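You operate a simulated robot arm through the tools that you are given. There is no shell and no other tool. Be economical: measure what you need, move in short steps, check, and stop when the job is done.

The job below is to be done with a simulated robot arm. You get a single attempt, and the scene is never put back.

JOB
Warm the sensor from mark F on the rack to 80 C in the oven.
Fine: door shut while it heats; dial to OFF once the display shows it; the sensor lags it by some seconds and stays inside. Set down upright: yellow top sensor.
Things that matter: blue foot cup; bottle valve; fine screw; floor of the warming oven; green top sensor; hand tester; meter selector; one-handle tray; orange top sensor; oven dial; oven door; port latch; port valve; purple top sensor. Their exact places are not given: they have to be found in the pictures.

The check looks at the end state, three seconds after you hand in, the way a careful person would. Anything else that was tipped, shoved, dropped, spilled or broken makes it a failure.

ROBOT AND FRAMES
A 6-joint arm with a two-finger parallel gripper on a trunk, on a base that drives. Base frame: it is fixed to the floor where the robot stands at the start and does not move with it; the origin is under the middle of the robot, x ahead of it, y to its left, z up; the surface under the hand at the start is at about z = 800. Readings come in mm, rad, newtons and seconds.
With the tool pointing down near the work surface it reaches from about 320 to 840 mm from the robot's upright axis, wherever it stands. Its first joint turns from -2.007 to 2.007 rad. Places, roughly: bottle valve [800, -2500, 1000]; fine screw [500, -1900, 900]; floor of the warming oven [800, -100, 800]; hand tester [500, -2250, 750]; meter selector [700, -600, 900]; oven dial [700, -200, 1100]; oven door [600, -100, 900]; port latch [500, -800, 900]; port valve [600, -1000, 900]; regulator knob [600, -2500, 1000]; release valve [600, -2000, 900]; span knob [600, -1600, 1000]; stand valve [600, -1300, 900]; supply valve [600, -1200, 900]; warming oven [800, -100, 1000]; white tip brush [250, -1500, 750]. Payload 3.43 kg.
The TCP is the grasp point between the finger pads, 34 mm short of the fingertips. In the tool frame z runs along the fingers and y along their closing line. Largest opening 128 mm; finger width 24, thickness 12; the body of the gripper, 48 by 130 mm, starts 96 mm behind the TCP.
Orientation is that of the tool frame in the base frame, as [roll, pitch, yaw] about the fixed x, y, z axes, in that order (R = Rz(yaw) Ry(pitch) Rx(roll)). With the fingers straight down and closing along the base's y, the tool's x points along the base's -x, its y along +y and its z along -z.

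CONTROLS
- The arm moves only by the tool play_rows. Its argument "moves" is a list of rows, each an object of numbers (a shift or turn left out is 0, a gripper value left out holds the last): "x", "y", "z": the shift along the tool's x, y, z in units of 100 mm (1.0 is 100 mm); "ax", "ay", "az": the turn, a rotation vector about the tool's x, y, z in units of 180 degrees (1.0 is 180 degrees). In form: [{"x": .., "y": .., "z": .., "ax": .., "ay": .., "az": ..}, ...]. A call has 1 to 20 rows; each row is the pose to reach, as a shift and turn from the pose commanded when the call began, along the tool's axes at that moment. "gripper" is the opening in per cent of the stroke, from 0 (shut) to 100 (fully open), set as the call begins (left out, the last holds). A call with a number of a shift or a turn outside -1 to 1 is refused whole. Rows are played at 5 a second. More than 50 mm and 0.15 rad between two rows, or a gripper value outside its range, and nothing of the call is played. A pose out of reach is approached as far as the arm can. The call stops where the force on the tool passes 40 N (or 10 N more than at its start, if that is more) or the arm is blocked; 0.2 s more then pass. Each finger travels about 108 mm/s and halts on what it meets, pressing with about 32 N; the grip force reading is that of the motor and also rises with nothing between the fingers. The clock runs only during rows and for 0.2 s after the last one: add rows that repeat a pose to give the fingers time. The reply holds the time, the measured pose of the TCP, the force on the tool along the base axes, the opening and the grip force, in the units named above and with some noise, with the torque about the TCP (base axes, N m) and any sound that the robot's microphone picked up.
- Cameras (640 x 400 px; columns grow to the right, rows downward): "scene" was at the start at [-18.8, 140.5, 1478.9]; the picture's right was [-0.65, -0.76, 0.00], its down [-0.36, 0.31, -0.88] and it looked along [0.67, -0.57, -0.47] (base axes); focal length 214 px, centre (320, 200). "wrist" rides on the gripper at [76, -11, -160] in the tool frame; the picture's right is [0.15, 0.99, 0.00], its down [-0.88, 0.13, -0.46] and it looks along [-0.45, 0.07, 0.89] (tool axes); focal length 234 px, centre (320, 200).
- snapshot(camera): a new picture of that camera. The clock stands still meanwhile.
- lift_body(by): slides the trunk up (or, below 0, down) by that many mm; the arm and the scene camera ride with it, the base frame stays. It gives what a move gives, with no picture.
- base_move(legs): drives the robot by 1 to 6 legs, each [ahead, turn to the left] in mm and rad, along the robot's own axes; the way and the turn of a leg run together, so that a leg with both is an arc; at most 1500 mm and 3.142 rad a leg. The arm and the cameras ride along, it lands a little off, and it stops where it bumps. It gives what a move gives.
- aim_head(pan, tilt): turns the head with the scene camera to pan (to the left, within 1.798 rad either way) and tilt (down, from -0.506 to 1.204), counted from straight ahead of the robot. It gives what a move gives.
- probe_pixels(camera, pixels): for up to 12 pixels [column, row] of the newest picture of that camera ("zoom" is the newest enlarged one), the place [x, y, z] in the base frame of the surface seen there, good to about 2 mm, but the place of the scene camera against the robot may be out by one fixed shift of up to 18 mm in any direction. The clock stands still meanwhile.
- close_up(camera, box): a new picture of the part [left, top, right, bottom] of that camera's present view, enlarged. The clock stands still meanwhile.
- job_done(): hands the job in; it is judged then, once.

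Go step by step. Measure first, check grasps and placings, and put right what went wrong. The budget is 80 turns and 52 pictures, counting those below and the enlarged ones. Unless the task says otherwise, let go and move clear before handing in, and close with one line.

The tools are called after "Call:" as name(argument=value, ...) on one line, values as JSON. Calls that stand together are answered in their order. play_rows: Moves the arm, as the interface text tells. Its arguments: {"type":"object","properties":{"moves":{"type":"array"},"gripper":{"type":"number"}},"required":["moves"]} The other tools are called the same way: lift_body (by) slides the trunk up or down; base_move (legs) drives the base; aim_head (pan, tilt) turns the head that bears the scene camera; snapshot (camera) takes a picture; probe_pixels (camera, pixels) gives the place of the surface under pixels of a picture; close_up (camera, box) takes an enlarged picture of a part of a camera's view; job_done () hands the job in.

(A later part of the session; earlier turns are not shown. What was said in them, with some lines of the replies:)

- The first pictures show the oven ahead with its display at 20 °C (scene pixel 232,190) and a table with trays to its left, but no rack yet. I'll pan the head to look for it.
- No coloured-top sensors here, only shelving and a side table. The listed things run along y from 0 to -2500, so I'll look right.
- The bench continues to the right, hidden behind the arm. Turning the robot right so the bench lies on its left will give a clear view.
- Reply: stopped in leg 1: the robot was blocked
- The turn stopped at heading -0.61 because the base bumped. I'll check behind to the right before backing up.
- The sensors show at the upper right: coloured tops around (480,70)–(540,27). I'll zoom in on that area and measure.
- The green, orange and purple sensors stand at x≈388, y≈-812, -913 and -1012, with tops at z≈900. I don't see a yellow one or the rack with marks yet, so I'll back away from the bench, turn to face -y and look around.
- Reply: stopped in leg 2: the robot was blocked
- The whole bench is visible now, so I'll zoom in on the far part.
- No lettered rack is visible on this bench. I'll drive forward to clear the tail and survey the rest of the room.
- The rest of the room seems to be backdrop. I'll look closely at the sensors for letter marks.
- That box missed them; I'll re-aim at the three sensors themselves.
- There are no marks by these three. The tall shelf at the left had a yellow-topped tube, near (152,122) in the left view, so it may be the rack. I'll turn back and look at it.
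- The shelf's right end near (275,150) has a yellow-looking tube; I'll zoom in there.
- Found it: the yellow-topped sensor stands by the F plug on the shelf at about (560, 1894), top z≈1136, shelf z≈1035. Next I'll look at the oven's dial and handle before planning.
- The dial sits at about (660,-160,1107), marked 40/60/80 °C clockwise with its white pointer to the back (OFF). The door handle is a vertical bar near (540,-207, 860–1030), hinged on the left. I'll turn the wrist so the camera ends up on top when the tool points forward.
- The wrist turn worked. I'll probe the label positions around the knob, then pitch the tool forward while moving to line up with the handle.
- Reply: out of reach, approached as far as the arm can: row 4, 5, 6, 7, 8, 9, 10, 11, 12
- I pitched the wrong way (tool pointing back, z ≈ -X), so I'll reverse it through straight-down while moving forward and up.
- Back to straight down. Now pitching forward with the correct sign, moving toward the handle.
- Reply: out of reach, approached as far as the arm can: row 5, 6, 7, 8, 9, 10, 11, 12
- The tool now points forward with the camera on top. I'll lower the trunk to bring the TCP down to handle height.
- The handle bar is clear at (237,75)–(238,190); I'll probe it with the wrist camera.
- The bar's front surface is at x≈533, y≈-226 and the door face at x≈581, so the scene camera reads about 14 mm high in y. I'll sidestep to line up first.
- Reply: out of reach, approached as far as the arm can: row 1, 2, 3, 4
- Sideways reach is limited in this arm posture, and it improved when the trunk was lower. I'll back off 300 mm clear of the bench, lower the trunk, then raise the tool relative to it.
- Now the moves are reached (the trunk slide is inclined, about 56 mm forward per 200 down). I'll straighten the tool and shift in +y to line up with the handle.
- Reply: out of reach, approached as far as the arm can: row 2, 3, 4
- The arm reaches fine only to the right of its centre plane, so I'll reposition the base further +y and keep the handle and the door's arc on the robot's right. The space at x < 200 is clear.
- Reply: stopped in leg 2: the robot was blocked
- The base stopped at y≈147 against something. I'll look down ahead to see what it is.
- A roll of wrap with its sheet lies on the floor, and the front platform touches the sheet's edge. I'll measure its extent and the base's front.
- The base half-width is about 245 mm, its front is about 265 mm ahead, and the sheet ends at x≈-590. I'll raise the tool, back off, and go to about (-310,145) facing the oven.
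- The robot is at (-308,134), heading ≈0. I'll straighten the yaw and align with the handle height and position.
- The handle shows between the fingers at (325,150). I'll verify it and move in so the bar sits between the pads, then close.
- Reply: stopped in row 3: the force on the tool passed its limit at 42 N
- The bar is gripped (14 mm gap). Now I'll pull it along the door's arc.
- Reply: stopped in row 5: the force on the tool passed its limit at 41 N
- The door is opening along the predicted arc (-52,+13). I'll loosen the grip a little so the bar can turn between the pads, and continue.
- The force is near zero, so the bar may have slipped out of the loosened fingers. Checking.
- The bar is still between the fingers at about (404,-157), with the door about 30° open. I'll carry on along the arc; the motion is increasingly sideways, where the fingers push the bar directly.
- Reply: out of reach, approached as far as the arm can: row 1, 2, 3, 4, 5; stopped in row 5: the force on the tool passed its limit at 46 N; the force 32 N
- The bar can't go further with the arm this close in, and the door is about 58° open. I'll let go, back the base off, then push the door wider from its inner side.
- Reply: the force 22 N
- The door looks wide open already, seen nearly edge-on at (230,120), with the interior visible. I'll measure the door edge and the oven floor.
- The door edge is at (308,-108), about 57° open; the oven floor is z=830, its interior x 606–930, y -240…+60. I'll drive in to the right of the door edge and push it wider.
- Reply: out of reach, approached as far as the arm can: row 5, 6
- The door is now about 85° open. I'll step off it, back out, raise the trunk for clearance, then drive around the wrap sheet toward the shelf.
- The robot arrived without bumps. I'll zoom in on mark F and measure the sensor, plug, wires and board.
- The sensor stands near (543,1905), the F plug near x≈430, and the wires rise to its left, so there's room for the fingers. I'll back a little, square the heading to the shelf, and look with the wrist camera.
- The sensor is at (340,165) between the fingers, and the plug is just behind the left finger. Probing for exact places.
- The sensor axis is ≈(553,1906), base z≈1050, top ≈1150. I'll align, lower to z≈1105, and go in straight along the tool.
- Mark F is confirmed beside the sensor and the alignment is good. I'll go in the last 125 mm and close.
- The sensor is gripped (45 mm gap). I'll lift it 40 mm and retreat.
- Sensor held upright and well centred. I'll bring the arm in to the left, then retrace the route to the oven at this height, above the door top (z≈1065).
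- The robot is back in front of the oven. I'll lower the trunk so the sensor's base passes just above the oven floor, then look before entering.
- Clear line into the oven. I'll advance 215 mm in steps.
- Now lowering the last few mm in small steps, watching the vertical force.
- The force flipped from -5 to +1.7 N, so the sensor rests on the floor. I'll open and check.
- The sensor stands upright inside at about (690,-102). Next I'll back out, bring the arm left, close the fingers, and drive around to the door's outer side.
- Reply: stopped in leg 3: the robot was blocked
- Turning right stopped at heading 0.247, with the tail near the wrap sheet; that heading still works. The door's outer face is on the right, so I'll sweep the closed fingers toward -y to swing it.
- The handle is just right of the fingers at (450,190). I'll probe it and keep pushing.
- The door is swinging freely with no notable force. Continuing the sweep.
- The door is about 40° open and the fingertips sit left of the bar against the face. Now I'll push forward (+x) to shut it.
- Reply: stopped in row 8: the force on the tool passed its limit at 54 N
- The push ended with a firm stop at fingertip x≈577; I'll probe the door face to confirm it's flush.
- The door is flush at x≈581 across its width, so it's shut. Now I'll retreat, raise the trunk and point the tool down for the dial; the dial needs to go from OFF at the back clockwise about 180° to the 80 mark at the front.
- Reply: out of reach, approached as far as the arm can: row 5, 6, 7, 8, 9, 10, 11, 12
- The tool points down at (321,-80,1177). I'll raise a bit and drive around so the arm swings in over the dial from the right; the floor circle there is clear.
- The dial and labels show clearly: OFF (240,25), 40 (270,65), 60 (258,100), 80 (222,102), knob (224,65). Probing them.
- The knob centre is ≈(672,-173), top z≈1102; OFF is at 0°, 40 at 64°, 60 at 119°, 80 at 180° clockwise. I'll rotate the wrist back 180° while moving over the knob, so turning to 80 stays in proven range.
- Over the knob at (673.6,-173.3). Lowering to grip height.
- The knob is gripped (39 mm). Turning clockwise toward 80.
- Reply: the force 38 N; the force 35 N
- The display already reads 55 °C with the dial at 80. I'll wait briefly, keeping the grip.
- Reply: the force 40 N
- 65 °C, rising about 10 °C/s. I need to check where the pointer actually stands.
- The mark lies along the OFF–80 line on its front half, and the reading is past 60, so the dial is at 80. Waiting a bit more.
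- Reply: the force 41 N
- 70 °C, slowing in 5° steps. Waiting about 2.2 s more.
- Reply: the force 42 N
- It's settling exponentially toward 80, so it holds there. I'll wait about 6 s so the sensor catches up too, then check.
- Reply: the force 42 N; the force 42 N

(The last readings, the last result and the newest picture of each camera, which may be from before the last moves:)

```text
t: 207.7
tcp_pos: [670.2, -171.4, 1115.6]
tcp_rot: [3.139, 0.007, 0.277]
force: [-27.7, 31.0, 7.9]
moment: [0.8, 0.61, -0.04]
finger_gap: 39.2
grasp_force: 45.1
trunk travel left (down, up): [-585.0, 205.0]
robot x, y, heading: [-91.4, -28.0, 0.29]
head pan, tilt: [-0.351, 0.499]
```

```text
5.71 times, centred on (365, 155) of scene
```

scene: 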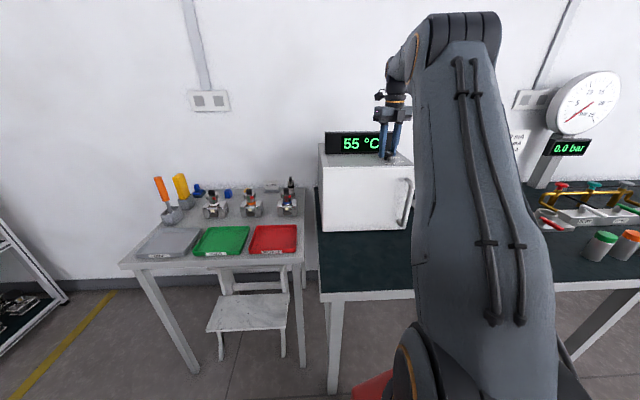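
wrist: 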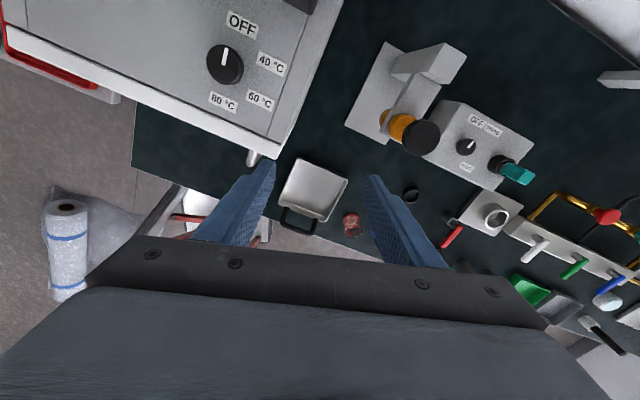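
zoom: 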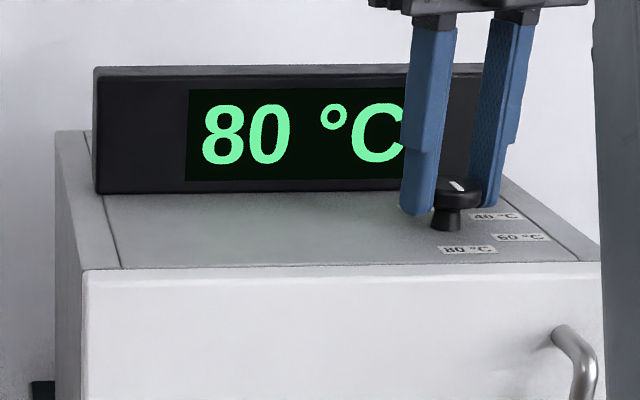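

It shows 80 °C. I'll allow a few seconds for the sensor's lag, then turn the dial back counter-clockwise to OFF.

Call:
play_rows(moves=[{"az": 0}, {"az": 0}, {"az": 0}, {"az": 0}, {"az": 0}, {"az": 0}, {"az": 0}, {"az": 0}, {"az": 0}, {"az": 0}, {"az": 0}, {"az": 0}, {"az": 0}, {"az": 0}, {"az": 0}, {"az": 0}, {"az": 0}, {"az": 0}])

Call:
play_rows(moves=[{"az": -0.045}, {"az": -0.09}, {"az": -0.135}, {"az": -0.18}, {"az": -0.225}, {"az": -0.27}, {"az": -0.315}, {"az": -0.36}, {"az": -0.405}, {"az": -0.45}, {"az": -0.495}, {"az": -0.54}, {"az": -0.585}, {"az": -0.63}, {"az": -0.675}, {"az": -0.72}, {"az": -0.765}, {"az": -0.81}, {"az": -0.855}, {"az": -0.9}])

Call:
play_rows(moves=[{"az": -0.04}, {"az": -0.08}, {"az": -0.1}, {"az": -0.1}])

Call:
close_up(camera="scene", box=[340, 125, 420, 175])

```text
t: 211.5
tcp_pos: [671.7, -171.4, 1116.1]
tcp_rot: [3.141, 0.007, 0.277]
force: [-30.9, 31.4, 5.2]
moment: [0.82, 0.68, -0.06]
finger_gap: 39.5
grasp_force: 45.2
trunk travel left (down, up): [-585.0, 205.0]
robot x, y, heading: [-95.7, -32.7, 0.295]
head pan, tilt: [-0.351, 0.499]
```

```text
t: 215.7
tcp_pos: [671.5, -171.4, 1116.4]
tcp_rot: [-3.139, -0.004, 3.109]
force: [-20.7, 17.1, -7.9]
moment: [0.35, 1.36, -0.05]
finger_gap: 39.4
grasp_force: 44.9
trunk travel left (down, up): [-585.0, 205.0]
robot x, y, heading: [-90.2, -31.7, 0.295]
head pan, tilt: [-0.351, 0.499]
```

```text
t: 216.7
tcp_pos: [674.7, -169.5, 1116.4]
tcp_rot: [-3.138, -0.003, -2.863]
force: [5.0, 27.9, -6.1]
moment: [0.9, -0.9, -0.73]
finger_gap: 39.3
grasp_force: 44.7
trunk travel left (down, up): [-585.0, 205.0]
robot x, y, heading: [-88.9, -29.1, 0.295]
head pan, tilt: [-0.351, 0.499]
```

```text
8.00 times, centred on (380, 150) of scene
```

zoom: 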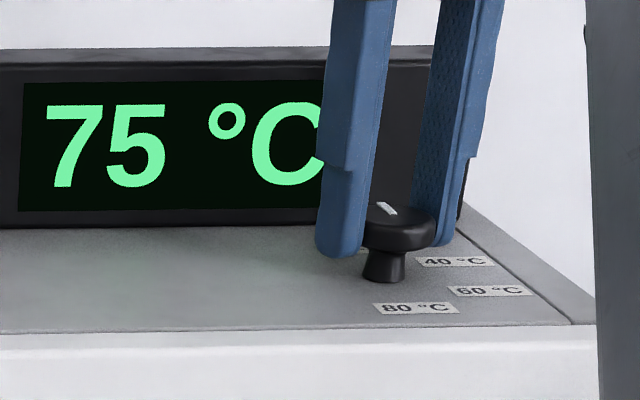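

The pointer is at the back again, with a torque against the OFF stop, and the oven is starting to cool. I'll release, rise, and check the dial.

Call:
play_rows(moves=[{"z": 0}, {"z": 0}, {"z": 0}, {"z": -0.25}, {"z": -0.5}, {"z": -0.75}, {"z": -1.0}, {"z": -1.0}], gripper=55)

Call:
close_up(camera="scene", box=[305, 120, 425, 240])

```text
t: 218.5
tcp_pos: [672.0, -171.0, 1216.6]
tcp_rot: [-3.139, -0.005, -2.864]
force: [0.0, 0.4, -0.3]
moment: [-0.02, -0.04, 0.01]
finger_gap: 70.7
grasp_force: 0.0
trunk travel left (down, up): [-585.0, 205.0]
robot x, y, heading: [-91.1, -34.7, 0.286]
head pan, tilt: [-0.351, 0.499]
```

```text
3.33 times, centred on (365, 180) of scene
```

zoom: 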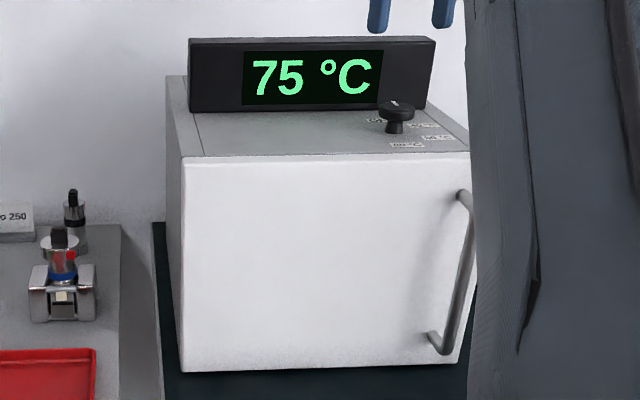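

The door is shut and the dial looks to be at OFF. One wrist picture to confirm the pointer.

Call:
snapshot(camera="wrist")

```text
3 pictures are left
```

wrist: 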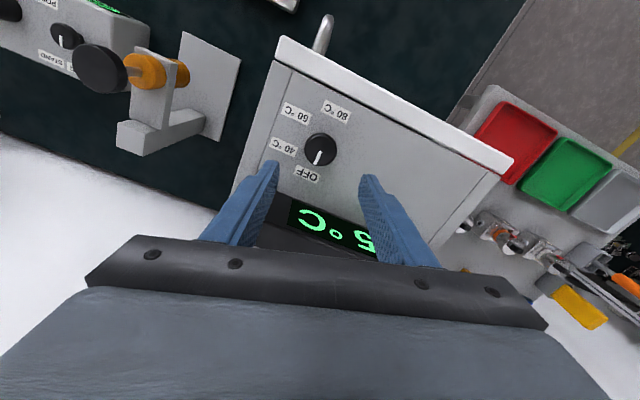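

The pointer at (318,158) points to OFF, the door is shut, the sensor is inside, and the gripper is clear above. Handing in.

Call:
job_done()

```text
The job is handed in.
```

The yellow-top sensor from mark F is upright in the shut oven. The display reached 80 °C, I allowed about 4 s for the sensor's lag, and the dial is now at OFF; the sensor's own temperature wasn't measured.
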